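You operate a simulated robot arm through the tools that you are given. There is no shell and no other tool. Be economical: measure what you need, move in short steps, check, and stop when the job is done.

The job below is to be done with a simulated robot arm. You get a single attempt, and the scene is never put back.

TASK
Put one of the pale blocks from the top of the grey cabinet on the black small steel tray there. Then put the left bearing on the top of the engine bench away on the top of the end bench. Then open the left drawer of the engine bench, take the grey hose box and put it in the inside of the left drawer of the engine bench, then shut the drawer. Then press the blue log key two times. Then put two of the red buffers from the top of the packing bench on the table of the banding machine. Do these in the order given. Set down upright: pale block.

It is judged by the outcome, as a careful person would: the job done as asked, and still so three seconds after it is handed in. It fails if anything else is knocked over, pushed out of place, dropped, spilled or broken.

THE ROBOT
A 7-joint arm with a vacuum gripper on a trunk, on a base that drives. Base frame: it is fixed to the floor where the robot stands at the start and does not move with it; the origin is under the middle of the robot, x ahead of it, y to its left, z up. Readings come in cm, degrees, newtons and seconds.
With the tool pointing down near the work surface it reaches from about 14 to 82 cm from the robot's upright axis, wherever it stands. Its first joint turns from -166.0 to 166.0 degrees. Places, roughly: blue log key [750, 360, 90]; grey hose box [0, -475, 100]; inside of the left drawer of the engine bench [20, -400, 70]; left bearing (5x5x3 cm) [30, -380, 90]; left drawer of the engine bench [30, -400, 70]; pale block (6x8x10 cm) [90, 70, 90]; red buffer (6x6x3 cm) [270, 750, 90]; small steel tray (14x9x3 cm) [90, 50, 90]; table of the banding machine [470, 740, 80]; top of the end bench [10, -500, 80]. Payload 1.88 kg.
Tool frame: the origin (TCP) lies in the middle of the cups' lips, and z points out of the cups. The gripper has 1 cup of 3.2 cm across, covering 3.2 by 3.2 cm (tool x, y); the bellows give 1.4 cm. With the vacuum on, a cup seals on a smooth face that it is pressed against (1 to 4 N); it does not hold porous or soft things. The pull reaches 41 N.
Orientation is that of the tool frame in the base frame, as a unit quaternion [x, y, z, w]. With the cups facing straight down, the tool's x points along the base's -x, its y along +y and its z along -z.

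THE INTERFACE
- The arm moves only by the tool send_rows. Its argument "deltas" is a list of rows, each an object (a shift or turn left out is 0, a gripper value left out holds the last) with "slide": the shift along the tool's x, y, z in m, a list of three; "rotation": the turn, a rotation vector about the tool's x, y, z in degrees, a list of three. In form: [{"slide": [dx, dy, dz], "rotation": [ax, ay, az]}, ...]. A call has 1 to 10 rows; each row is the pose to reach, as a shift and turn from the pose commanded when the call began, along the tool's axes at that moment. "vacuum" is the vacuum: 1 switches it on, 0 off, set as the call begins (left out, the last holds). Each row takes 0.2 s and may step no farther than 5 cm and 8.6 degrees from the row before; otherwise, or with a gripper value out of range, the whole call is refused. Where a pose cannot be reached the arm comes as near as it can. A force on the tool above 40 N (or 10 N above the force at the start of the call, whichever is more), or a blocked arm, ends the call early, and 0.2 s more pass. The pull builds up within a second once a cup has sealed. Time passes only in rows, and 0.2 s behind the last, so rows that repeat a pose give it time. The reply holds the time, the measured pose of the TCP, the force on the tool along the base axes and the pull of the vacuum, in the units named above and with some noise, with the torque about the TCP (base axes, N m) and any sound that the robot's microphone picked up.
- Cameras (640 x 400 px; columns grow to the right, rows downward): "scene" is now at [2.25, 18.4, 157.48]; the picture's right is [0.26, -0.97, 0.00], its down [-0.62, -0.16, -0.77] and it looks along [0.74, 0.20, -0.64] (base axes); focal length 272 px, centre (320, 200). "wrist" rides on the gripper at [8.2, 1.4, -21.6] in the tool frame; the picture's right is [-0.17, 0.99, 0.00], its down [-0.91, -0.15, -0.37] and it looks along [-0.37, -0.06, 0.93] (tool axes); focal length 243 px, centre (320, 200).
- grab_frame(camera): a new picture of that camera. It takes no simulated time.
- move_column(by): slides the trunk up (or, below 0, down) by that many cm; the arm and the scene camera ride with it, the base frame stays. It gives what a move gives, with no picture.
- roll_base(legs): drives the robot by 1 to 6 legs, each [ahead, left, turn to the left] in cm, cm and degrees, along the robot's own axes; the way and the turn of a leg run together, so that a leg with both is an arc; at most 150 cm and 180 degrees a leg. The arm and the cameras ride along, it lands a little off, and it stops where it bumps. It gives what a move gives.
- head_to(pan, tilt): turns the head with the scene camera to pan (to the left, within 155 degrees either way) and tilt (down, from -29 to 69), counted from straight ahead of the robot. It gives what a move gives.
- point_at(camera, pixels): there is no depth. For up to 12 entries [column, row, z] of the newest picture of that camera ("zoom" is the newest enlarged one), the place [x, y] in the base frame at which the ray of that pixel passes the height z, good to about 0.3 cm. It takes no simulated time.
- enlarge(camera, box): a new picture of the part [left, top, right, bottom] of that camera's present view, enlarged. It takes no simulated time.
- sign_off(): hands the job in; it is judged then, once.

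Work in short steps. Measure before you move; look again where a grasp or a placing could have gone wrong, and mend it. You have 131 turns and 136 pictures in all, those below and enlarged ones among them. Switch the vacuum off and draw the arm clear of the work before you hand the job in, unless the task says otherwise; then end with one line.

The tools are called after "Emit:" as name(argument=value, ...) on one line, values as JSON. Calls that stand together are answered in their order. send_rows: Moves the arm, as the interface text tells. Its arguments: {"type":"object","properties":{"deltas":{"type":"array","items":{"type":"object","properties":{"slide":{"type":"array","items":{"type":"number"}},"rotation":{"type":"array","items":{"type":"number"}}}}},"vacuum":{"type":"number"}},"required":["deltas"]} The other tools are called the same way: move_column (by) slides the trunk up or down; roll_base (legs) drives the base; head_to (pan, tilt) turns the head that bears the scene camera; grab_frame (camera) takes a picture; point_at (camera, pixels) gives the place at which the rays of pixels pass given heights; enlarge (camera, box) takes an enlarged picture of a part of a camera's view; sign_off () hands the job in.

At the start:

```text
time: 0.0
eef_pos: [29.51, 37.65, 115.87]
ee_rot: [0.0, 1.0, 0.0, 0.0]
wrist_force: [-0.5, 0.0, 0.1]
moment: [0.02, -0.02, 0.02]
pull: 0.1
trunk travel left (down, up): [-52.5, 6.5]
robot x, y, heading: [0.27, -0.51, 0.0]
head pan, tilt: [14.8, 40.0]
```

scene: 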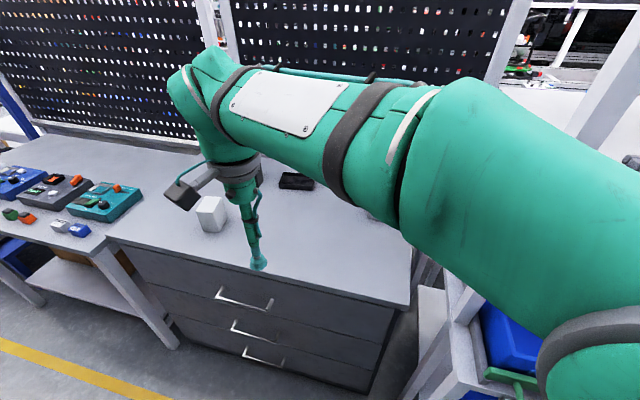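
wrist: 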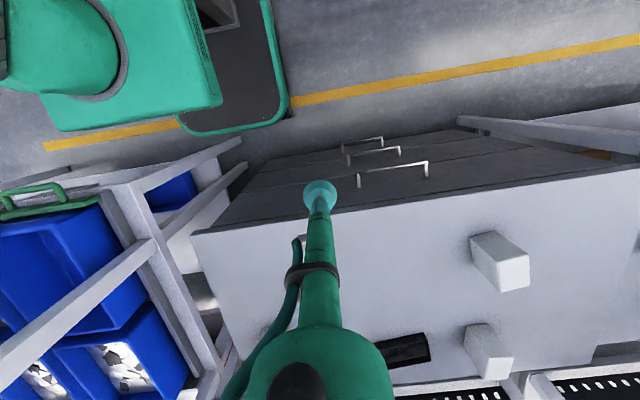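

Two pale blocks are in the wrist view at about (515,270) and (497,365), with the black tray at (405,350). I measure them from both cameras to find the heights.

Emit:
point_at(camera="wrist", pixels=[[470, 237, 80], [470, 237, 90], [470, 237, 100], [502, 263, 90], [502, 263, 100], [529, 287, 100], [504, 292, 100], [429, 360, 90], [425, 333, 90], [513, 378, 100], [485, 378, 100], [465, 325, 90]])

Emit:
point_at(camera="scene", pixels=[[202, 231, 80], [202, 231, 90], [196, 212, 90], [196, 212, 100], [223, 211, 100], [227, 226, 90], [200, 198, 100], [224, 197, 100], [278, 186, 90], [312, 190, 90], [283, 173, 90], [313, 177, 90]])

Emit:
enlarge(camera="wrist", box=[370, 200, 570, 400])

Emit:
enlarge(camera="scene", box=[150, 130, 350, 290])

```text
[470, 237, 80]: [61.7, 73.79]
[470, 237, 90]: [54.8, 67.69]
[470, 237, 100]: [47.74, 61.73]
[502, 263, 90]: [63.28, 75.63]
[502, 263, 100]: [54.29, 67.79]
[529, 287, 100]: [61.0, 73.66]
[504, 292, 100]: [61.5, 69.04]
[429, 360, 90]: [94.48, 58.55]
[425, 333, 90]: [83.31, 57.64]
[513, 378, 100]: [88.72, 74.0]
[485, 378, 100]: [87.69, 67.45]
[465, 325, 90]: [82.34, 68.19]
```

```text
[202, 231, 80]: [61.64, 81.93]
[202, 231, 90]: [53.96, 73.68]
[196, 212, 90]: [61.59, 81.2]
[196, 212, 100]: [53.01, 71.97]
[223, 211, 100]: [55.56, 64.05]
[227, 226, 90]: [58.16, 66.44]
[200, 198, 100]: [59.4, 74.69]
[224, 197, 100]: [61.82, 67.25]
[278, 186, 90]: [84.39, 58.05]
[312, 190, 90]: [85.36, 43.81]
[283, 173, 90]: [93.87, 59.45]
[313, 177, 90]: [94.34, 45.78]
```

```text
2.00 times, centred on (470, 300) of wrist
```

zoom: 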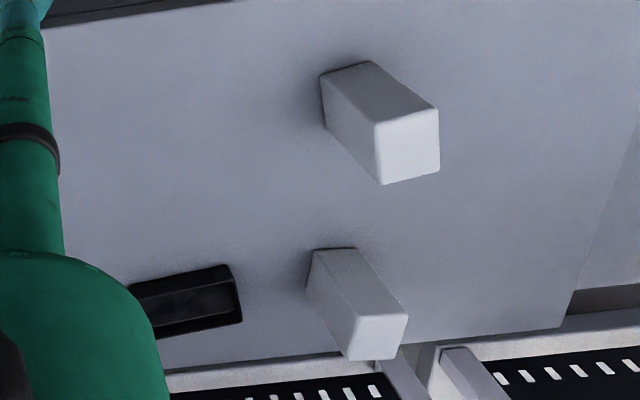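

```text
2.50 times, centred on (250, 210) of scene
```

zoom: 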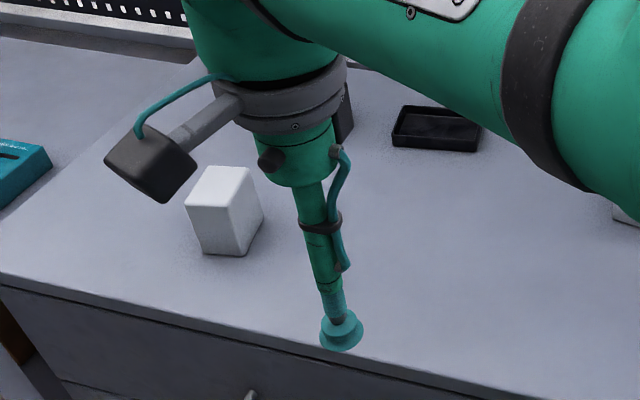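

Both views agree on a block top at z≈100 and a cabinet top at 90. I get the top corners of the front block and the tray accurately from the zoom.

Emit:
enlarge(camera="wrist", box=[370, 240, 570, 400])

Emit:
point_at(camera="scene", pixels=[[196, 212, 100], [214.4, 213.2, 100], [221, 197, 100], [204, 196.4, 100], [278.8, 187.2, 92], [310, 190.5, 92], [314, 179.5, 92], [285, 172.5, 92]])

Emit:
point_at(camera="wrist", pixels=[[497.5, 261, 100], [528.5, 254, 100], [529.5, 284, 100], [501.5, 292, 100], [425, 332, 92], [431, 360, 92], [390, 369, 92], [376, 340, 92]])

```text
2.50 times, centred on (470, 320) of wrist
```

zoom: 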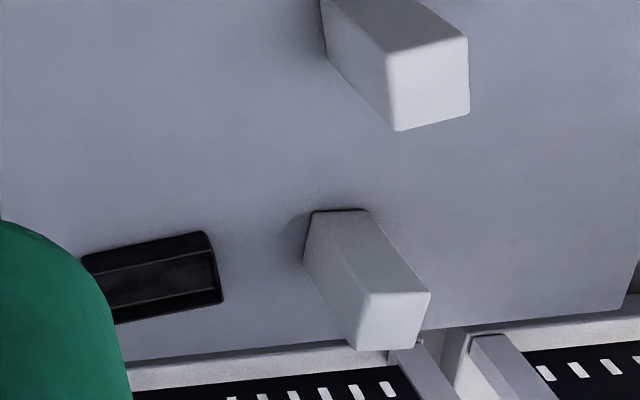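

```text
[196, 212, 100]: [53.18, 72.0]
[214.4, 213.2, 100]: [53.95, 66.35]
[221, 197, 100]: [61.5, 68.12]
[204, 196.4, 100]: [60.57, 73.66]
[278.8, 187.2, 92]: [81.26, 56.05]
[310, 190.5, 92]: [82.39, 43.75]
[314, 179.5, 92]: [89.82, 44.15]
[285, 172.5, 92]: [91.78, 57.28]
```

```text
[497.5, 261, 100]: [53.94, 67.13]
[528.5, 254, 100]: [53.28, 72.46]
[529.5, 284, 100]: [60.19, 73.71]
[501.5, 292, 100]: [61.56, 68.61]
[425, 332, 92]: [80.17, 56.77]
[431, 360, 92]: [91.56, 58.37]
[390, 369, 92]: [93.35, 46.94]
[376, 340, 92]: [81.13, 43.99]
```

Now I check the clearance between the base and the cabinet front before driving.

Emit:
point_at(camera="wrist", pixels=[[180, 128, 30], [288, 105, 5], [230, 135, 5], [190, 232, 90], [640, 163, 90], [270, 160, 0], [330, 128, 0], [180, 128, 5]])

Emit:
point_at(camera="scene", pixels=[[105, 237, 90], [405, 305, 90], [412, 245, 90], [250, 350, 30]])

Emit:
head_to(pan=60, tilt=50)

Emit:
grab_frame(camera="scene")

```text
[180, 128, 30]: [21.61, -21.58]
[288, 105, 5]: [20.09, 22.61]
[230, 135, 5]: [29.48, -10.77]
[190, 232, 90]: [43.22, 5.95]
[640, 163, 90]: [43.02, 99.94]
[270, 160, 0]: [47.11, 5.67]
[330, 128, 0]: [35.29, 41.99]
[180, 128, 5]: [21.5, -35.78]
```

```text
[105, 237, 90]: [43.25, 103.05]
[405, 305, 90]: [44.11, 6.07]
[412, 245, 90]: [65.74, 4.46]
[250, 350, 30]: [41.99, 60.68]
```

```text
time: 1.1
eef_pos: [29.46, 37.6, 115.83]
ee_rot: [0.0, 1.0, 0.0, 0.0]
wrist_force: [-0.6, 0.3, 0.4]
moment: [0.02, 0.02, 0.0]
pull: 0.1
trunk travel left (down, up): [-52.5, 6.5]
robot x, y, heading: [0.33, 0.39, -0.1]
head pan, tilt: [60.0, 50.0]
```

```text
130 pictures are left
```

scene: 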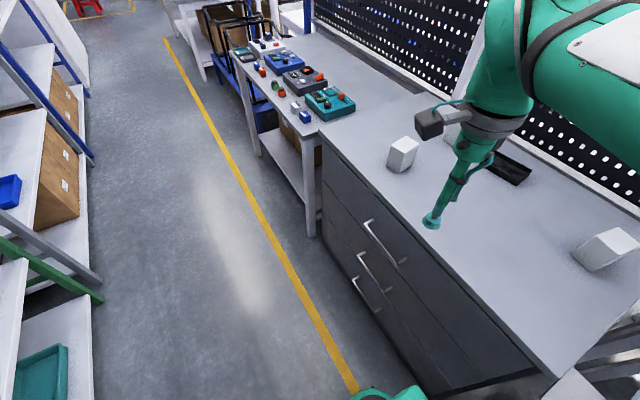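

Base front is about x=30 and the cabinet front at x=43. I drive 46 cm left, then 8 cm ahead, so the tray comes within reach.

Emit:
roll_base(legs=[[0, 47, 0], [7.5, 0, 0]])

Emit:
head_to(pan=0, tilt=50)

Emit:
grab_frame(camera="scene")

Emit:
grab_frame(camera="wrist")

```text
time: 4.5
eef_pos: [37.0, 84.11, 115.92]
ee_rot: [0.001, 1.0, 0.0, 0.001]
wrist_force: [-0.3, -0.3, 0.3]
moment: [0.03, 0.0, -0.01]
pull: 0.0
trunk travel left (down, up): [-52.5, 6.5]
robot x, y, heading: [7.46, 46.31, 0.0]
head pan, tilt: [60.0, 50.0]
```

```text
time: 5.8
eef_pos: [36.94, 84.05, 115.94]
ee_rot: [0.0, 1.0, 0.0, 0.001]
wrist_force: [0.0, -0.4, 0.1]
moment: [-0.03, -0.02, -0.02]
pull: 0.1
trunk travel left (down, up): [-52.5, 6.5]
robot x, y, heading: [7.63, 46.61, -0.1]
head pan, tilt: [0.0, 50.0]
```

```text
129 pictures are left
```

scene: 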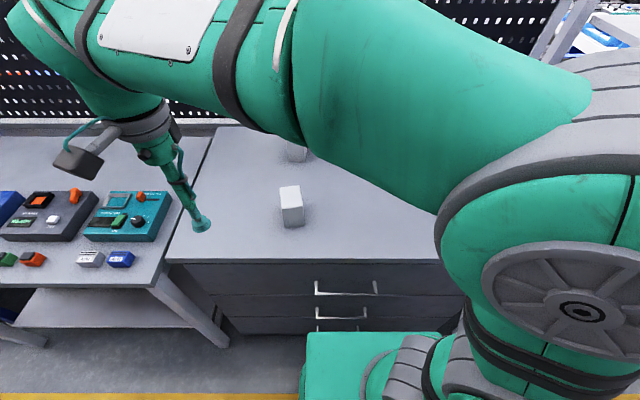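

```text
128 pictures are left
```

wrist: 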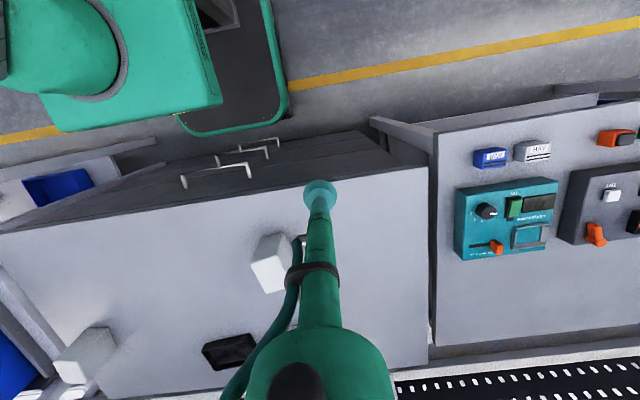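

I move the TCP over the front block at (57.3, 70.1), staying at z≈111.

Emit:
send_rows(deltas=[{"slide": [-0.034, -0.023, 0.008]}, {"slide": [-0.068, -0.047, 0.016]}, {"slide": [-0.102, -0.07, 0.024]}, {"slide": [-0.136, -0.093, 0.032]}, {"slide": [-0.17, -0.117, 0.04]}, {"slide": [-0.203, -0.14, 0.049]}, {"slide": [-0.203, -0.14, 0.049]}])

Emit:
grab_frame(camera="wrist")

Emit:
grab_frame(camera="scene")

```text
time: 7.5
eef_pos: [57.35, 69.92, 110.83]
ee_rot: [0.0, 1.0, -0.001, 0.0]
wrist_force: [-0.1, 0.6, 1.1]
moment: [0.0, 0.02, -0.01]
pull: 0.2
trunk travel left (down, up): [-52.5, 6.5]
robot x, y, heading: [7.49, 46.37, 0.0]
head pan, tilt: [0.0, 50.0]
```

```text
127 pictures are left
```

wrist: 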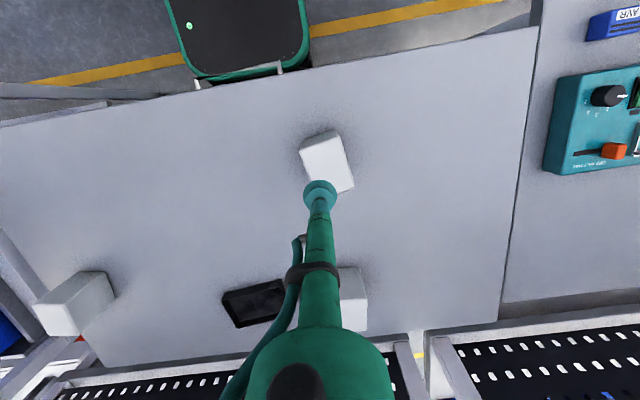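

```text
126 pictures are left
```

scene: 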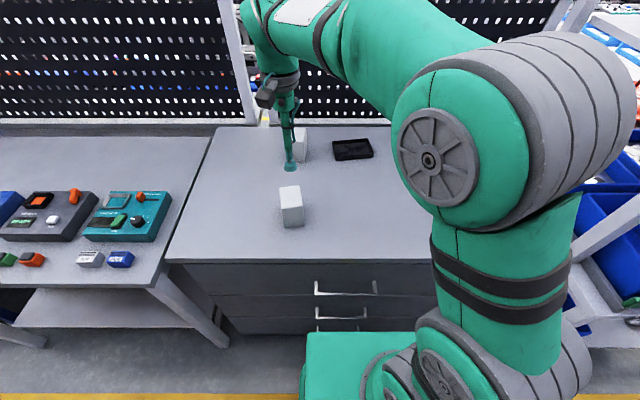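

I re-measure the block top corners and the tray corners in this view.

Emit:
enlarge(camera="wrist", box=[200, 110, 400, 235])

Emit:
enlarge(camera="wrist", box=[200, 255, 320, 330])

Emit:
point_at(camera="wrist", pixels=[[300, 150, 100], [340, 138, 100], [353, 187, 100], [310, 180, 100], [222, 297, 93], [282, 281, 93], [287, 311, 90], [238, 327, 90]])

Emit:
point_at(camera="scene", pixels=[[280, 189, 100], [299, 186, 100], [303, 207, 100], [282, 209, 100], [333, 142, 93], [368, 139, 93], [373, 157, 93], [335, 160, 93]])

```text
3.20 times, centred on (300, 172) of wrist
```

zoom: 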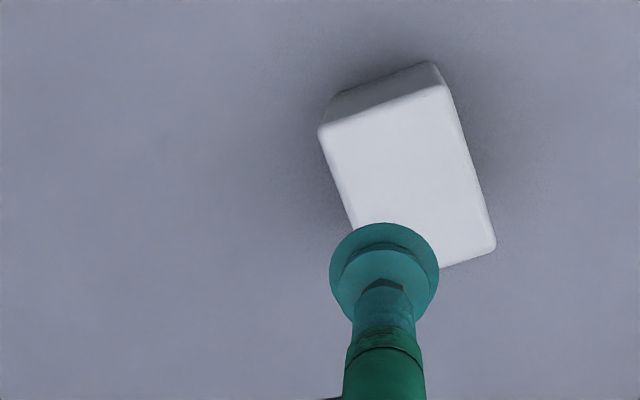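

```text
5.33 times, centred on (260, 292) of wrist
```

zoom: 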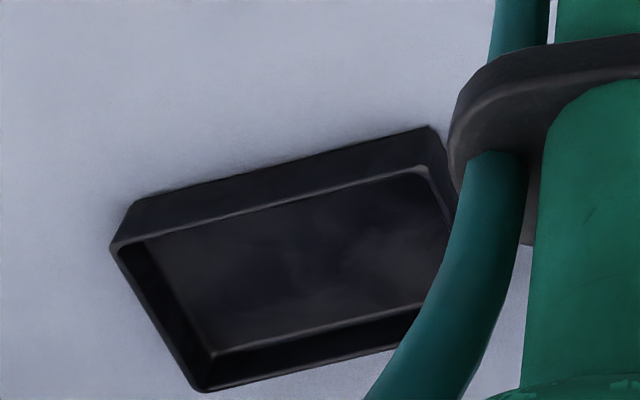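

```text
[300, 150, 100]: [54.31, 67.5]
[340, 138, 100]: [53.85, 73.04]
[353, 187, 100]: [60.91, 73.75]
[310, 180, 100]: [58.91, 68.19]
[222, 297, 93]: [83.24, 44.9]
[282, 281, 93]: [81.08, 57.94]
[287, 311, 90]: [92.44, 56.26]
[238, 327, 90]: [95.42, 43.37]
```

```text
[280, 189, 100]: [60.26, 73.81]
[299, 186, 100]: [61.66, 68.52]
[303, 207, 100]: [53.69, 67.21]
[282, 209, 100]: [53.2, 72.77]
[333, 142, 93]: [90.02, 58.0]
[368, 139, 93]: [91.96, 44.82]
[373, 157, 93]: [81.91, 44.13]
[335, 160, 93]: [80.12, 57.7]
```

Block centre is (57.4, 70.5) with its 8 cm axis turned about 9°, and tray centre is (86, 51) turned about 7°. I centre over the block and lower with the vacuum on.

Emit:
send_rows(deltas=[{"slide": [0, 0.005, 0.04]}, {"slide": [0, 0.005, 0.08]}, {"slide": [0, 0.005, 0.1]}, {"slide": [0, 0.005, 0.107]}, {"slide": [0, 0.005, 0.111]}, {"slide": [0, 0.005, 0.111]}], vacuum=1)

```text
time: 8.8
eef_pos: [57.24, 70.57, 99.84]
ee_rot: [0.0, 1.0, 0.0, 0.0]
wrist_force: [-0.2, -1.0, 0.5]
moment: [-0.02, 0.05, 0.01]
pull: 40.6
trunk travel left (down, up): [-52.5, 6.5]
robot x, y, heading: [7.86, 46.49, 0.0]
head pan, tilt: [0.0, 50.0]
```

Sealed, pull 40.6 N. I lift 10 cm and begin turning the block.

Emit:
send_rows(deltas=[{"slide": [0, 0, -0.03]}, {"slide": [0, 0, -0.06]}, {"slide": [0, 0, -0.1]}, {"slide": [0, 0, -0.1], "rotation": [0, 0, -8]}, {"slide": [0, 0, -0.1], "rotation": [0, 0, -16]}, {"slide": [0, 0, -0.1], "rotation": [0, 0, -24]}, {"slide": [0, 0, -0.1], "rotation": [0, 0, -32]}, {"slide": [0, 0, -0.1], "rotation": [0, 0, -40]}, {"slide": [0, 0, -0.1], "rotation": [0, 0, -44]}, {"slide": [0, 0, -0.1], "rotation": [0, 0, -44]}])

Emit:
send_rows(deltas=[{"rotation": [0, 0, -8]}, {"rotation": [0, 0, -16]}, {"rotation": [0, 0, -24]}, {"rotation": [0, 0, -32]}, {"rotation": [0, 0, -40]}, {"rotation": [0, 0, -44]}, {"rotation": [0, 0, -44]}])

Emit:
grab_frame(camera="scene")

```text
time: 11.1
eef_pos: [57.18, 70.52, 109.77]
ee_rot: [-0.375, 0.927, 0.001, 0.0]
wrist_force: [0.3, 0.7, -2.9]
moment: [-0.02, 0.02, -0.01]
pull: 40.9
trunk travel left (down, up): [-52.5, 6.5]
robot x, y, heading: [7.16, 46.26, 0.2]
head pan, tilt: [0.0, 50.0]
```

```text
time: 12.7
eef_pos: [57.29, 70.58, 109.86]
ee_rot: [-0.695, 0.719, 0.0, 0.0]
wrist_force: [1.1, -0.3, -3.2]
moment: [0.0, 0.0, -0.01]
pull: 40.4
trunk travel left (down, up): [-52.5, 6.5]
robot x, y, heading: [7.53, 46.41, 0.1]
head pan, tilt: [0.0, 50.0]
```

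```text
123 pictures are left
```

scene: 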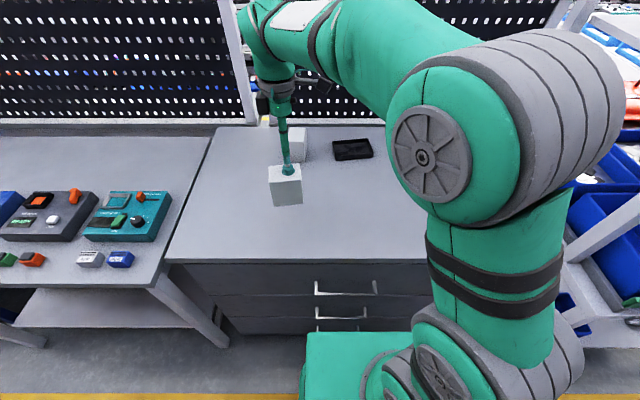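

Held level and turned. I carry it first along −y, then out over the tray at z≈110, and then look.

Emit:
send_rows(deltas=[{"slide": [0.049, -0.002, 0]}, {"slide": [0.098, -0.004, 0]}, {"slide": [0.147, -0.006, 0]}, {"slide": [0.195, -0.007, 0]}, {"slide": [0.193, -0.055, 0]}, {"slide": [0.191, -0.103, 0]}, {"slide": [0.19, -0.151, 0]}, {"slide": [0.188, -0.199, 0]}, {"slide": [0.186, -0.247, 0]}, {"slide": [0.185, -0.294, 0]}])

Emit:
send_rows(deltas=[{"slide": [0, 0, 0]}, {"slide": [0, 0, 0]}])

Emit:
enlarge(camera="scene", box=[260, 80, 420, 180])

Emit:
grab_frame(camera="wrist")

```text
time: 15.1
eef_pos: [83.97, 50.72, 118.29]
ee_rot: [-0.693, 0.718, -0.038, 0.044]
wrist_force: [-1.5, 0.5, -0.2]
moment: [-0.02, -0.18, 0.02]
pull: 40.2
out of reach, approached as far as the arm can: row 10
trunk travel left (down, up): [-52.5, 6.5]
robot x, y, heading: [7.69, 46.67, -0.1]
head pan, tilt: [0.0, 50.0]
stopped in row 10: the arm was blocked; the commanded pose is now the measured one
```

```text
time: 15.7
eef_pos: [84.12, 50.86, 117.7]
ee_rot: [-0.694, 0.718, -0.035, 0.041]
wrist_force: [0.3, -0.1, -2.0]
moment: [-0.02, 0.02, 0.01]
pull: 41.0
trunk travel left (down, up): [-52.5, 6.5]
robot x, y, heading: [7.51, 46.34, 0.0]
head pan, tilt: [0.0, 50.0]
```

```text
4.00 times, centred on (340, 130) of scene
```

zoom: 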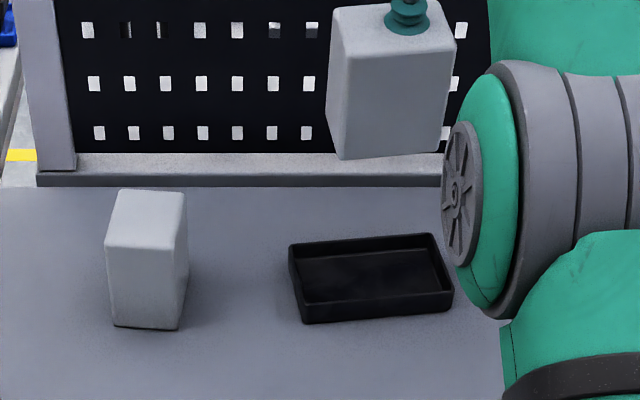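

```text
121 pictures are left
```

wrist: 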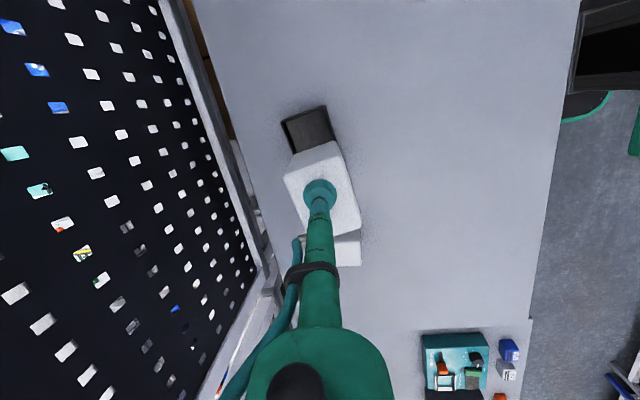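

The arm ran out of reach at this height and tilted about 6°, with the block still held. I pull back, level the tool and raise the trunk so the reach improves.

Emit:
send_rows(deltas=[{"slide": [0, 0.042, 0.018], "rotation": [-2, 0.2, 0]}, {"slide": [0, 0.085, 0.036], "rotation": [-4, 0.4, 0]}, {"slide": [0, 0.127, 0.054], "rotation": [-6.15, 0.6, 0]}, {"slide": [0, 0.127, 0.054], "rotation": [-6.15, 0.6, 0]}])

Emit:
move_column(by=6.4)

```text
time: 16.6
eef_pos: [72.05, 51.47, 110.81]
ee_rot: [-0.694, 0.72, 0.0, -0.002]
wrist_force: [0.7, 0.2, -2.9]
moment: [-0.02, 0.05, -0.01]
pull: 40.7
trunk travel left (down, up): [-52.5, 6.5]
robot x, y, heading: [7.36, 46.62, 0.2]
head pan, tilt: [0.0, 50.0]
```

```text
time: 17.7
eef_pos: [71.98, 51.52, 117.36]
ee_rot: [-0.694, 0.72, 0.0, 0.0]
wrist_force: [-0.2, 0.7, -2.8]
moment: [-0.02, 0.01, 0.01]
pull: 41.0
trunk travel left (down, up): [-58.9, 0.1]
robot x, y, heading: [7.39, 46.36, 0.2]
head pan, tilt: [0.0, 50.0]
```

Now lower to z≈106.5 and move out to x≈85.7 over the tray.

Emit:
send_rows(deltas=[{"slide": [0, 0, 0.045]}, {"slide": [0, 0, 0.09]}, {"slide": [0, 0, 0.108]}, {"slide": [0, -0.04, 0.108]}, {"slide": [0, -0.08, 0.108]}, {"slide": [0, -0.11, 0.108]}, {"slide": [0, -0.137, 0.108]}, {"slide": [0, -0.137, 0.108]}])

Emit:
enlarge(camera="scene", box=[260, 80, 420, 180])

Emit:
enlarge(camera="wrist", box=[240, 80, 400, 280])

```text
time: 19.5
eef_pos: [85.85, 50.84, 106.73]
ee_rot: [-0.695, 0.719, -0.001, -0.001]
wrist_force: [0.5, 0.7, -2.5]
moment: [-0.02, -0.02, 0.01]
pull: 40.7
trunk travel left (down, up): [-58.9, 0.1]
robot x, y, heading: [7.57, 46.28, -0.0]
head pan, tilt: [0.0, 50.0]
```

```text
4.00 times, centred on (340, 130) of scene
```

zoom: 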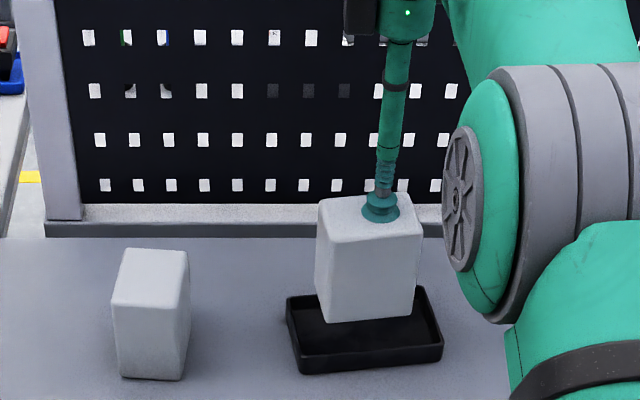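

```text
2.00 times, centred on (320, 180) of wrist
```

zoom: 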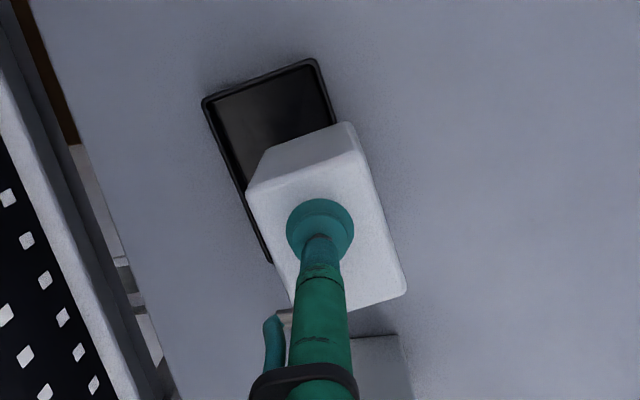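

I verify alignment numerically: tray rim corners at z≈93 and the block's lower corners at z≈96.8.

Emit:
point_at(camera="scene", pixels=[[331.5, 154.2, 93], [334.7, 169.8, 93], [370.8, 166.3, 93], [342, 160.5, 96.8], [363.3, 158.8, 96.8], [339.5, 130, 106.7]])

Emit:
point_at(camera="zoom", pixels=[[202, 102, 93], [317, 60, 93], [335, 123, 93], [268, 262, 93], [348, 122, 106.5], [247, 190, 106.5], [405, 293, 106.5]])

```text
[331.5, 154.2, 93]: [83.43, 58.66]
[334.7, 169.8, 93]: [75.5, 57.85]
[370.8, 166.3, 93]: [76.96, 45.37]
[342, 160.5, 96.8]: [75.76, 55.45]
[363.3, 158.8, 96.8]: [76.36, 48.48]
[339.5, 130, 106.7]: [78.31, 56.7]
```

```text
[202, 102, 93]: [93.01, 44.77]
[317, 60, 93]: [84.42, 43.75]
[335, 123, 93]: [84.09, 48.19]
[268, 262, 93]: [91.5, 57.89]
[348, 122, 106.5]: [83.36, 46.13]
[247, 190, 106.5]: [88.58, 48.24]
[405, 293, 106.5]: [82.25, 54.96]
```

Those scene numbers used an outdated camera height, so I take a fresh enlargement and measure through it.

Emit:
enlarge(camera="scene", box=[260, 80, 420, 180])

Emit:
point_at(camera="zoom", pixels=[[286, 297, 93], [300, 360, 93], [443, 346, 93], [421, 287, 93], [328, 323, 96.8], [413, 315, 96.8], [318, 204, 106.7], [327, 242, 106.7], [422, 235, 106.7]])

```text
4.00 times, centred on (340, 130) of scene
```

zoom: 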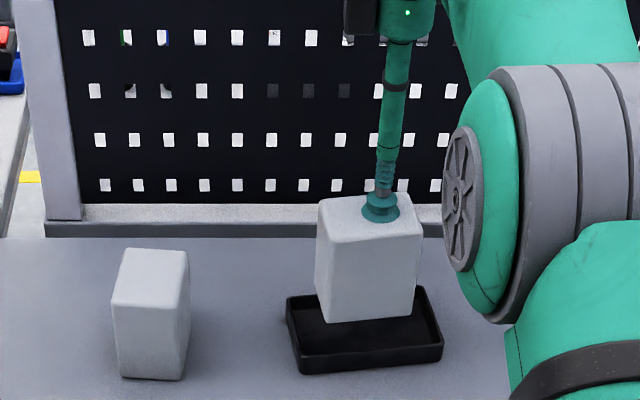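

```text
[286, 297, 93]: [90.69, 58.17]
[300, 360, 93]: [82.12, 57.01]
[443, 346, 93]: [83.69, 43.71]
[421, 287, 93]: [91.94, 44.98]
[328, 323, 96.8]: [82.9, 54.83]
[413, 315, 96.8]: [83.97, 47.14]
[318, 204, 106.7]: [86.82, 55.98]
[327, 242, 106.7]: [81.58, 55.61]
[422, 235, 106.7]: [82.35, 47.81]
```

Tray centre is about (87.3, 51), so the block needs 1.4 cm more in x. I shift, then lower toward the tray floor in small steps.

Emit:
send_rows(deltas=[{"slide": [0, -0.014, 0]}, {"slide": [0, -0.014, 0]}, {"slide": [0, -0.014, 0.02]}, {"slide": [0, -0.014, 0.035]}, {"slide": [0, -0.014, 0.035]}])

Emit:
enlarge(camera="scene", box=[260, 80, 420, 180])

Emit:
enlarge(camera="wrist", box=[240, 80, 400, 280])

```text
time: 20.7
eef_pos: [87.19, 50.86, 103.04]
ee_rot: [-0.695, 0.719, 0.0, 0.0]
wrist_force: [-0.5, -0.2, -2.8]
moment: [-0.06, -0.05, -0.01]
pull: 40.8
trunk travel left (down, up): [-58.9, 0.1]
robot x, y, heading: [7.11, 46.54, 0.1]
head pan, tilt: [0.0, 50.0]
```

```text
4.00 times, centred on (340, 130) of scene
```

zoom: 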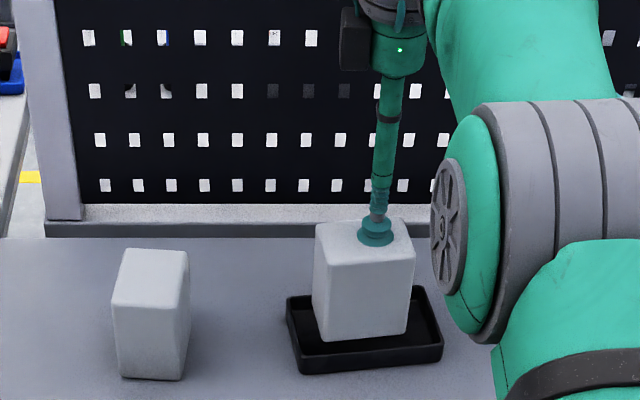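

```text
2.00 times, centred on (320, 180) of wrist
```

zoom: 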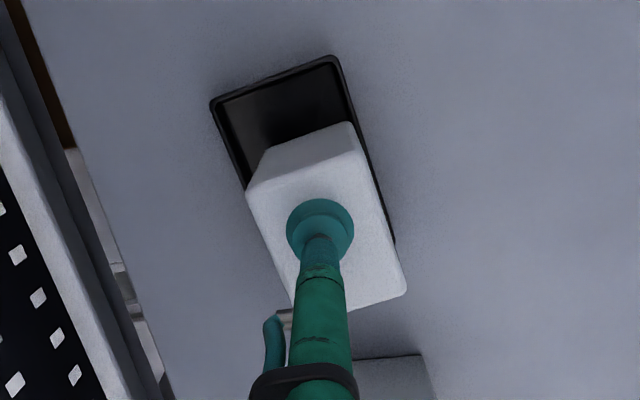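

The block is centred inside the rim. I lower the last 2.5 cm slowly.

Emit:
send_rows(deltas=[{"slide": [0, 0, 0.01]}, {"slide": [0, 0, 0.018]}, {"slide": [0, 0, 0.022]}, {"slide": [0, 0, 0.026]}, {"slide": [0, 0, 0.026]}])

Emit:
enlarge(camera="scene", box=[260, 80, 420, 180])

```text
time: 21.9
eef_pos: [87.02, 50.89, 100.35]
ee_rot: [-0.694, 0.72, -0.001, -0.001]
wrist_force: [-1.0, -0.6, -3.3]
moment: [-0.04, 0.0, 0.02]
pull: 41.0
trunk travel left (down, up): [-58.9, 0.1]
robot x, y, heading: [7.18, 46.62, -0.1]
head pan, tilt: [0.0, 50.0]
```

```text
4.00 times, centred on (340, 130) of scene
```

zoom: 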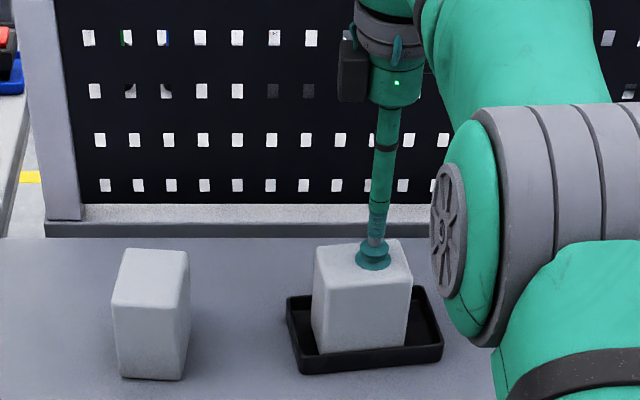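

No contact yet (force unchanged). I lower a few more millimetres.

Emit:
send_rows(deltas=[{"slide": [0, 0, 0.002]}, {"slide": [0, 0, 0.003]}, {"slide": [0, 0, 0.003]}])

```text
time: 22.7
eef_pos: [87.16, 50.84, 100.26]
ee_rot: [-0.695, 0.719, -0.001, 0.0]
wrist_force: [0.1, -1.6, 3.0]
moment: [0.1, 0.04, -0.02]
pull: 40.7
trunk travel left (down, up): [-58.9, 0.1]
robot x, y, heading: [7.0, 46.39, -0.1]
head pan, tilt: [0.0, 50.0]
```

Contact: the force rose by 6 N. I release, then draw straight up.

Emit:
send_rows(deltas=[{"slide": [0, 0, 0]}, {"slide": [0, 0, 0]}, {"slide": [0, 0, 0]}, {"slide": [0, 0, 0]}], vacuum=0)

Emit:
send_rows(deltas=[{"slide": [0, 0, -0.01]}, {"slide": [0, 0, -0.03]}, {"slide": [0, 0.03, -0.06]}, {"slide": [0, 0.08, -0.06]}, {"slide": [0, 0.13, -0.06]}, {"slide": [0, 0.18, -0.06]}, {"slide": [0, 0.23, -0.08]}, {"slide": [0, 0.28, -0.1]}])

Emit:
grab_frame(camera="scene")

```text
time: 23.7
eef_pos: [87.16, 50.86, 100.04]
ee_rot: [-0.694, 0.72, -0.001, -0.001]
wrist_force: [0.6, 0.0, -0.7]
moment: [0.01, 0.0, -0.02]
pull: 0.1
trunk travel left (down, up): [-58.9, 0.1]
robot x, y, heading: [7.32, 46.22, 0.0]
head pan, tilt: [0.0, 50.0]
```

```text
refused: row 7 steps farther than a row can; nothing moved
```

```text
114 pictures are left
```

scene: 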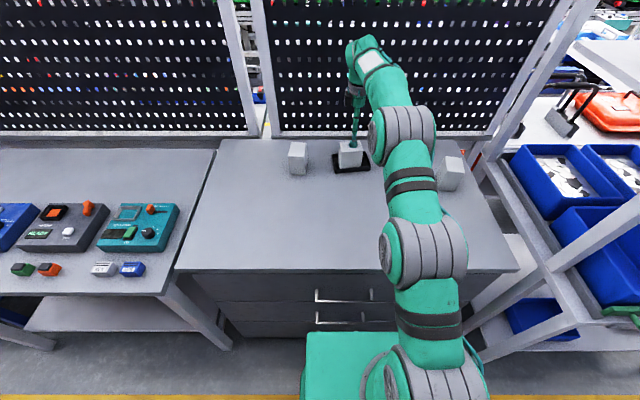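

Steps were too long; I split the retreat with shorter steps.

Emit:
send_rows(deltas=[{"slide": [0, 0, -0.01]}, {"slide": [0, 0, -0.04]}, {"slide": [0, 0.01, -0.08]}, {"slide": [0, 0.055, -0.09]}, {"slide": [0, 0.1, -0.1]}, {"slide": [0, 0.145, -0.11]}, {"slide": [0, 0.19, -0.12]}, {"slide": [0, 0.235, -0.13]}, {"slide": [0, 0.28, -0.14]}, {"slide": [0, 0.32, -0.15]}])

Emit:
enlarge(camera="scene", box=[260, 110, 420, 210])

Emit:
head_to(pan=-80, tilt=20)

Emit:
grab_frame(camera="scene")

```text
time: 25.9
eef_pos: [55.13, 51.91, 115.26]
ee_rot: [-0.695, 0.719, -0.001, -0.001]
wrist_force: [-0.3, -0.5, 0.5]
moment: [-0.01, 0.04, 0.0]
pull: 0.1
trunk travel left (down, up): [-58.9, 0.1]
robot x, y, heading: [7.5, 46.36, -0.1]
head pan, tilt: [0.0, 50.0]
```

```text
4.00 times, centred on (340, 160) of scene
```

zoom: 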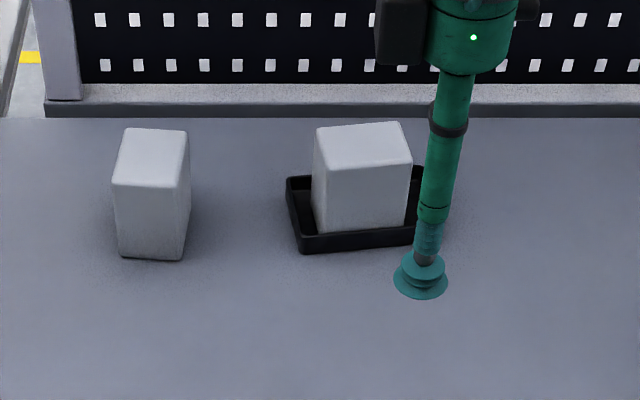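

```text
time: 27.4
eef_pos: [55.27, 51.84, 115.21]
ee_rot: [-0.695, 0.719, 0.0, -0.001]
wrist_force: [0.3, -0.1, 0.1]
moment: [0.02, -0.02, 0.0]
pull: 0.0
trunk travel left (down, up): [-58.9, 0.1]
robot x, y, heading: [7.4, 46.57, -0.2]
head pan, tilt: [-80.0, 20.0]
```

```text
112 pictures are left
```

scene: 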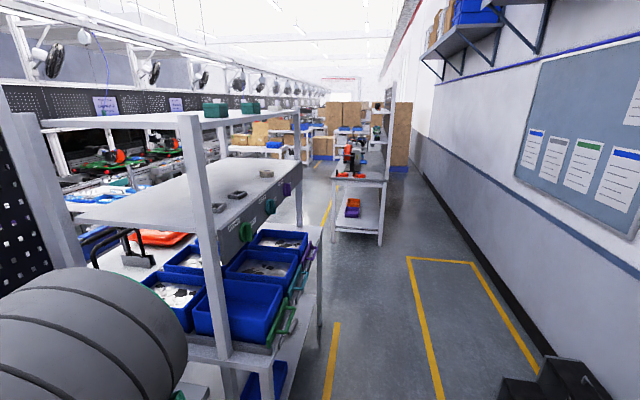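

Block stands upright in the tray. Now I survey the aisle toward −y before driving: I project key floor points.

Emit:
point_at(camera="scene", pixels=[[335, 323, 0], [327, 398, 0], [440, 398, 0], [550, 355, 0], [333, 240, 0], [383, 243, 0], [410, 258, 0], [470, 262, 0], [545, 358, 40], [605, 365, 40], [320, 330, 0], [390, 180, 90]])

Emit:
head_to(pan=-100, tilt=50)

Emit:
grab_frame(camera="scene")

```text
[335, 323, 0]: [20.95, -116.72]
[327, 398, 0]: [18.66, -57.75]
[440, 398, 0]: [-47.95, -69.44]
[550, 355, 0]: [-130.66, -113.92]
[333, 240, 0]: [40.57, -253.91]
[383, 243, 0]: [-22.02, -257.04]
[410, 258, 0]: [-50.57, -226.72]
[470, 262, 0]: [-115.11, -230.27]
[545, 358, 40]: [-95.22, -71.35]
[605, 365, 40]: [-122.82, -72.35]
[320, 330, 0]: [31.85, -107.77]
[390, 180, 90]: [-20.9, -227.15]
```

```text
time: 28.4
eef_pos: [55.24, 51.9, 115.16]
ee_rot: [-0.695, 0.719, -0.001, 0.0]
wrist_force: [0.5, 0.8, -0.5]
moment: [0.01, 0.02, 0.0]
pull: 0.0
trunk travel left (down, up): [-58.9, 0.1]
robot x, y, heading: [7.47, 46.71, 0.1]
head pan, tilt: [-100.0, 50.0]
```

```text
111 pictures are left
```

scene: 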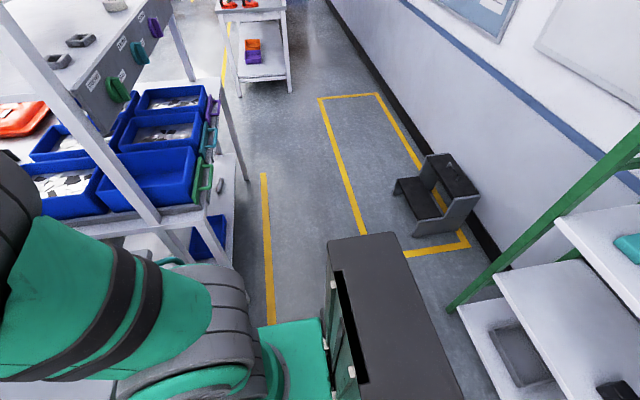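

A dark box sits right beside/behind the base; I check whether it belongs to the robot by looking straight at it and computing its position.

Emit:
head_to(pan=-150, tilt=55)

Emit:
grab_frame(camera="scene")

Emit:
head_to(pan=140, tilt=45)

Emit:
grab_frame(camera="scene")

```text
time: 29.5
eef_pos: [55.21, 51.91, 115.1]
ee_rot: [-0.695, 0.719, -0.001, -0.001]
wrist_force: [0.2, 0.4, -1.0]
moment: [-0.04, 0.03, -0.03]
pull: 0.0
trunk travel left (down, up): [-58.9, 0.1]
robot x, y, heading: [7.6, 46.5, 0.2]
head pan, tilt: [-150.0, 55.0]
```

```text
110 pictures are left
```

scene: 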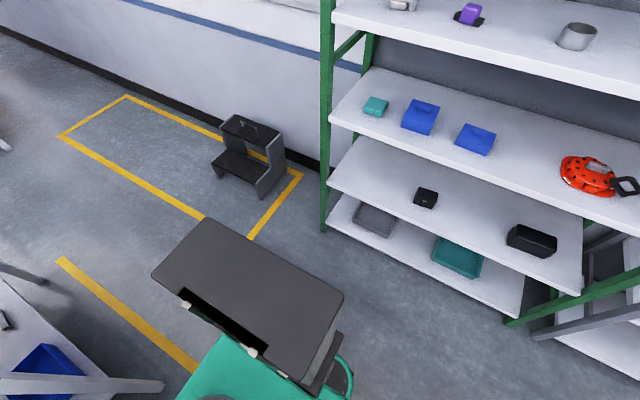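

```text
time: 33.5
eef_pos: [55.14, 51.83, 115.16]
ee_rot: [-0.695, 0.719, 0.0, -0.001]
wrist_force: [0.3, -0.6, 0.0]
moment: [-0.01, 0.02, -0.01]
pull: 0.0
trunk travel left (down, up): [-58.9, 0.1]
robot x, y, heading: [7.62, 46.48, 0.1]
head pan, tilt: [140.0, 45.0]
```

```text
109 pictures are left
```

scene: 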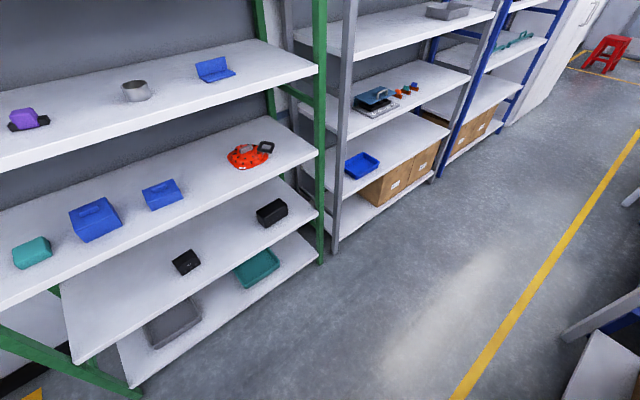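

The box is the robot's own rear body. I check the shelf's front line on the −x side.

Emit:
point_at(camera="scene", pixels=[[320, 262, 0], [130, 392, 0], [335, 252, 0], [440, 178, 0], [460, 395, 0]])

```text
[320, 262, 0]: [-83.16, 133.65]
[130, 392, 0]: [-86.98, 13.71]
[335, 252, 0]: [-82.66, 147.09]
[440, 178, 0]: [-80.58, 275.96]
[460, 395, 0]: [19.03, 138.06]
```

The aisle is clear between x≈−82 and x≈32. I back off, turn to face −y and drive down the aisle, then look.

Emit:
roll_base(legs=[[-27, 0, 0], [0, 0, -90], [130, 0, 0]])

Emit:
head_to(pan=20, tilt=20)

Emit:
grab_frame(camera="scene")

```text
time: 45.5
eef_pos: [-16.21, -132.27, 115.23]
ee_rot: [0.023, 1.0, 0.0, -0.002]
wrist_force: [-0.4, 0.3, 0.0]
moment: [0.0, -0.01, 0.0]
pull: 0.1
trunk travel left (down, up): [-58.9, 0.1]
robot x, y, heading: [-21.16, -84.6, -90.9]
head pan, tilt: [140.0, 45.0]
```

```text
time: 47.5
eef_pos: [-16.15, -132.29, 115.16]
ee_rot: [0.024, 1.0, 0.001, -0.001]
wrist_force: [0.5, -0.3, 0.1]
moment: [0.01, -0.03, 0.03]
pull: 0.1
trunk travel left (down, up): [-58.9, 0.1]
robot x, y, heading: [-21.22, -84.12, -90.7]
head pan, tilt: [20.0, 20.0]
```

```text
108 pictures are left
```

scene: 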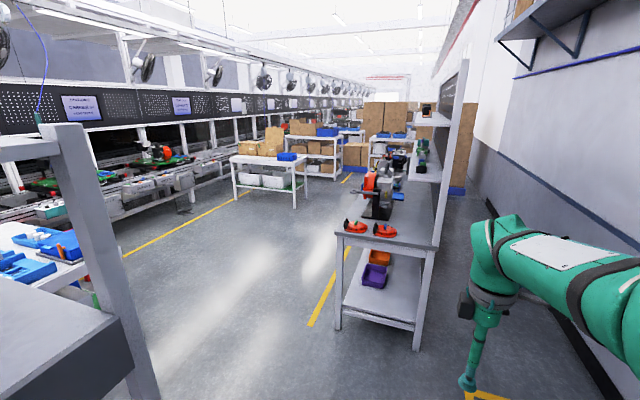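

Engine bench is the one with the red engine; its front faces +x, with a wide aisle there. I project the positions.

Emit:
point_at(camera="scene", pixels=[[338, 330, 0], [415, 350, 0], [350, 260, 0], [237, 200, 0], [297, 207, 0], [160, 398, 0], [342, 235, 90], [428, 248, 90], [365, 190, 90], [265, 162, 90], [135, 400, 0], [120, 258, 0]])

Emit:
enlarge(camera="scene", box=[220, 90, 480, 270])

```text
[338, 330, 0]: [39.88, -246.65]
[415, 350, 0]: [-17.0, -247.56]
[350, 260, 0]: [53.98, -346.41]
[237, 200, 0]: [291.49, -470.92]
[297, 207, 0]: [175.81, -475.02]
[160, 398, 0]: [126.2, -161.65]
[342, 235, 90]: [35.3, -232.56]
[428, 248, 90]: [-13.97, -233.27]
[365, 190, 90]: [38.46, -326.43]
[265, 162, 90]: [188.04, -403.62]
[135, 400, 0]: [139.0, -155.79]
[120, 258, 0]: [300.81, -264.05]
```

```text
2.22 times, centred on (350, 180) of scene
```

zoom: 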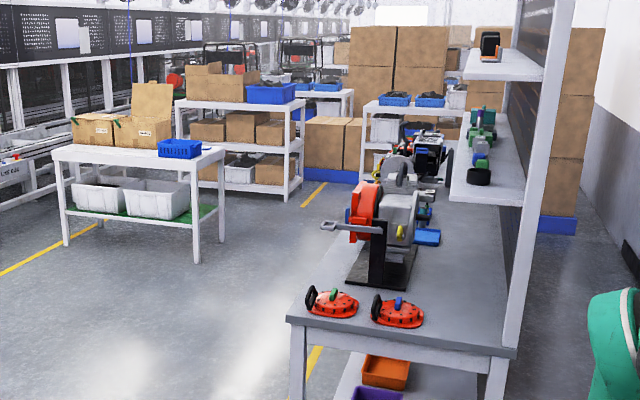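

I move ahead to y≈−165, then look to the left before shifting over to the front side of the engine bench.

Emit:
roll_base(legs=[[80, 0, 0]])

Emit:
head_to(pan=70, tilt=35)

Emit:
grab_frame(camera="scene")

```text
time: 51.7
eef_pos: [-16.83, -212.13, 115.16]
ee_rot: [0.022, 1.0, 0.0, -0.002]
wrist_force: [0.3, -0.1, 0.3]
moment: [0.01, 0.01, 0.0]
pull: 0.1
trunk travel left (down, up): [-58.9, 0.1]
robot x, y, heading: [-21.94, -164.5, -90.6]
head pan, tilt: [20.0, 20.0]
```

```text
time: 52.9
eef_pos: [-16.88, -212.07, 115.15]
ee_rot: [0.023, 1.0, 0.0, -0.001]
wrist_force: [-0.5, 0.3, 0.2]
moment: [0.03, 0.04, -0.03]
pull: 0.0
trunk travel left (down, up): [-58.9, 0.1]
robot x, y, heading: [-21.48, -163.93, -90.7]
head pan, tilt: [70.0, 35.0]
```

```text
106 pictures are left
```

scene: 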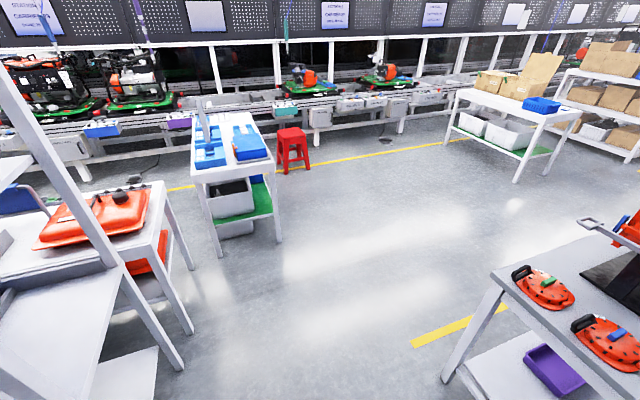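

Emit:
point_at(camera="scene", pixels=[[220, 257, 0], [280, 242, 0], [183, 370, 0], [190, 270, 0], [445, 383, 0], [515, 182, 0], [410, 345, 0], [178, 368, 0]])

```text
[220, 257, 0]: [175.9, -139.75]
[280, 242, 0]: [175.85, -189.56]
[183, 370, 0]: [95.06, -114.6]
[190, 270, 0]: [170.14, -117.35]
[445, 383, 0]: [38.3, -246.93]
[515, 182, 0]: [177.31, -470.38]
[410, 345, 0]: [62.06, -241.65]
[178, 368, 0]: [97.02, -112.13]
```

The way is clear: x from 40 to 175 beyond the rack. I shift left 125 cm and go ahead to y≈−385.

Emit:
roll_base(legs=[[0, 128, 0], [145, 0, 0], [75, 0, 0]])

Emit:
head_to(pan=-70, tilt=35)

Emit:
grab_frame(camera="scene")

Emit:
head_to(pan=-20, tilt=35)

Emit:
grab_frame(camera="scene")

```text
time: 69.8
eef_pos: [109.54, -433.94, 115.16]
ee_rot: [0.02, 1.0, 0.001, -0.001]
wrist_force: [0.0, -0.6, -0.8]
moment: [0.02, 0.03, 0.01]
pull: 0.0
trunk travel left (down, up): [-58.9, 0.1]
robot x, y, heading: [104.71, -386.16, -90.5]
head pan, tilt: [70.0, 35.0]
```

```text
time: 72.1
eef_pos: [109.37, -433.94, 115.19]
ee_rot: [0.021, 1.0, 0.0, -0.002]
wrist_force: [-0.5, 0.1, -1.4]
moment: [-0.01, -0.03, 0.01]
pull: 0.2
trunk travel left (down, up): [-58.9, 0.1]
robot x, y, heading: [104.57, -386.08, -90.7]
head pan, tilt: [-70.0, 35.0]
```

```text
105 pictures are left
```

scene: 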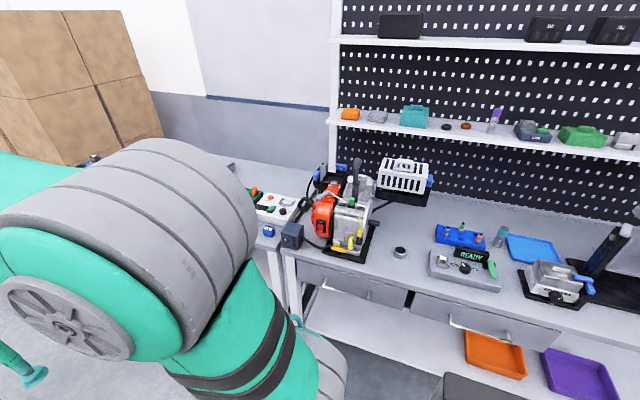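

```text
time: 73.3
eef_pos: [109.5, -434.0, 115.18]
ee_rot: [0.022, 1.0, 0.0, -0.001]
wrist_force: [-0.3, -0.2, 0.7]
moment: [-0.04, 0.02, 0.0]
pull: 0.0
trunk travel left (down, up): [-58.9, 0.1]
robot x, y, heading: [104.53, -386.37, -90.5]
head pan, tilt: [-20.0, 35.0]
```

```text
104 pictures are left
```

scene: 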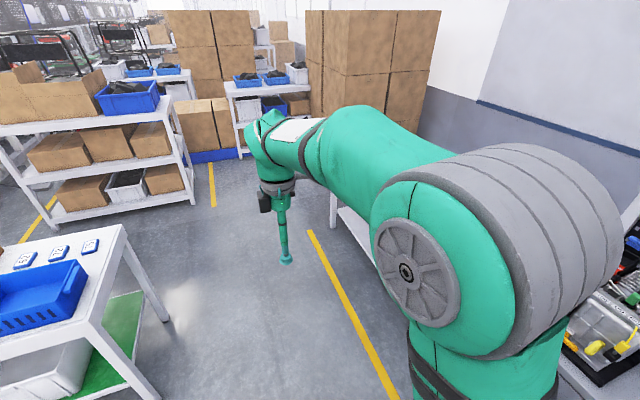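

The bench front, two drawers and small parts are visible. I turn to face the bench (−x) for a proper look.

Emit:
roll_base(legs=[[0, 0, -90]])

Emit:
head_to(pan=20, tilt=40)

Emit:
grab_frame(camera="scene")

Emit:
grab_frame(camera="wrist")

```text
time: 77.5
eef_pos: [56.53, -391.18, 115.05]
ee_rot: [0.723, 0.691, 0.001, -0.001]
wrist_force: [0.7, 0.3, -0.7]
moment: [-0.03, 0.02, -0.01]
pull: 0.0
trunk travel left (down, up): [-58.9, 0.1]
robot x, y, heading: [104.03, -385.86, 179.6]
head pan, tilt: [-20.0, 35.0]
```

```text
time: 78.6
eef_pos: [56.47, -391.27, 115.22]
ee_rot: [0.723, 0.691, 0.0, 0.0]
wrist_force: [0.6, 0.0, -0.3]
moment: [0.0, -0.01, 0.02]
pull: 0.0
trunk travel left (down, up): [-58.9, 0.1]
robot x, y, heading: [104.46, -386.05, 179.4]
head pan, tilt: [20.0, 40.0]
```

```text
103 pictures are left
```

scene: 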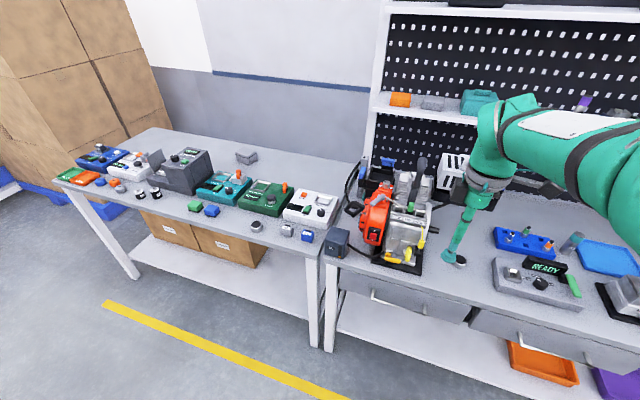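

```text
102 pictures are left
```

wrist: 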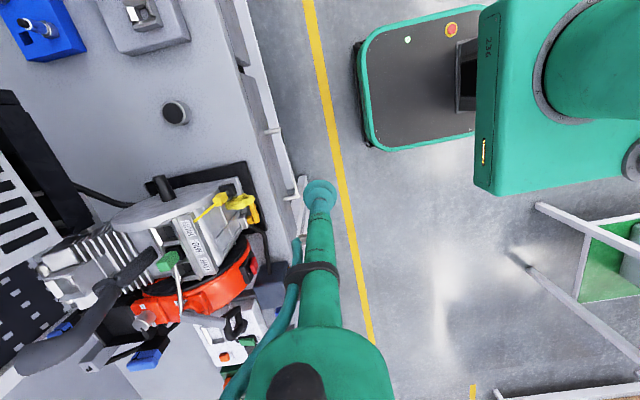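

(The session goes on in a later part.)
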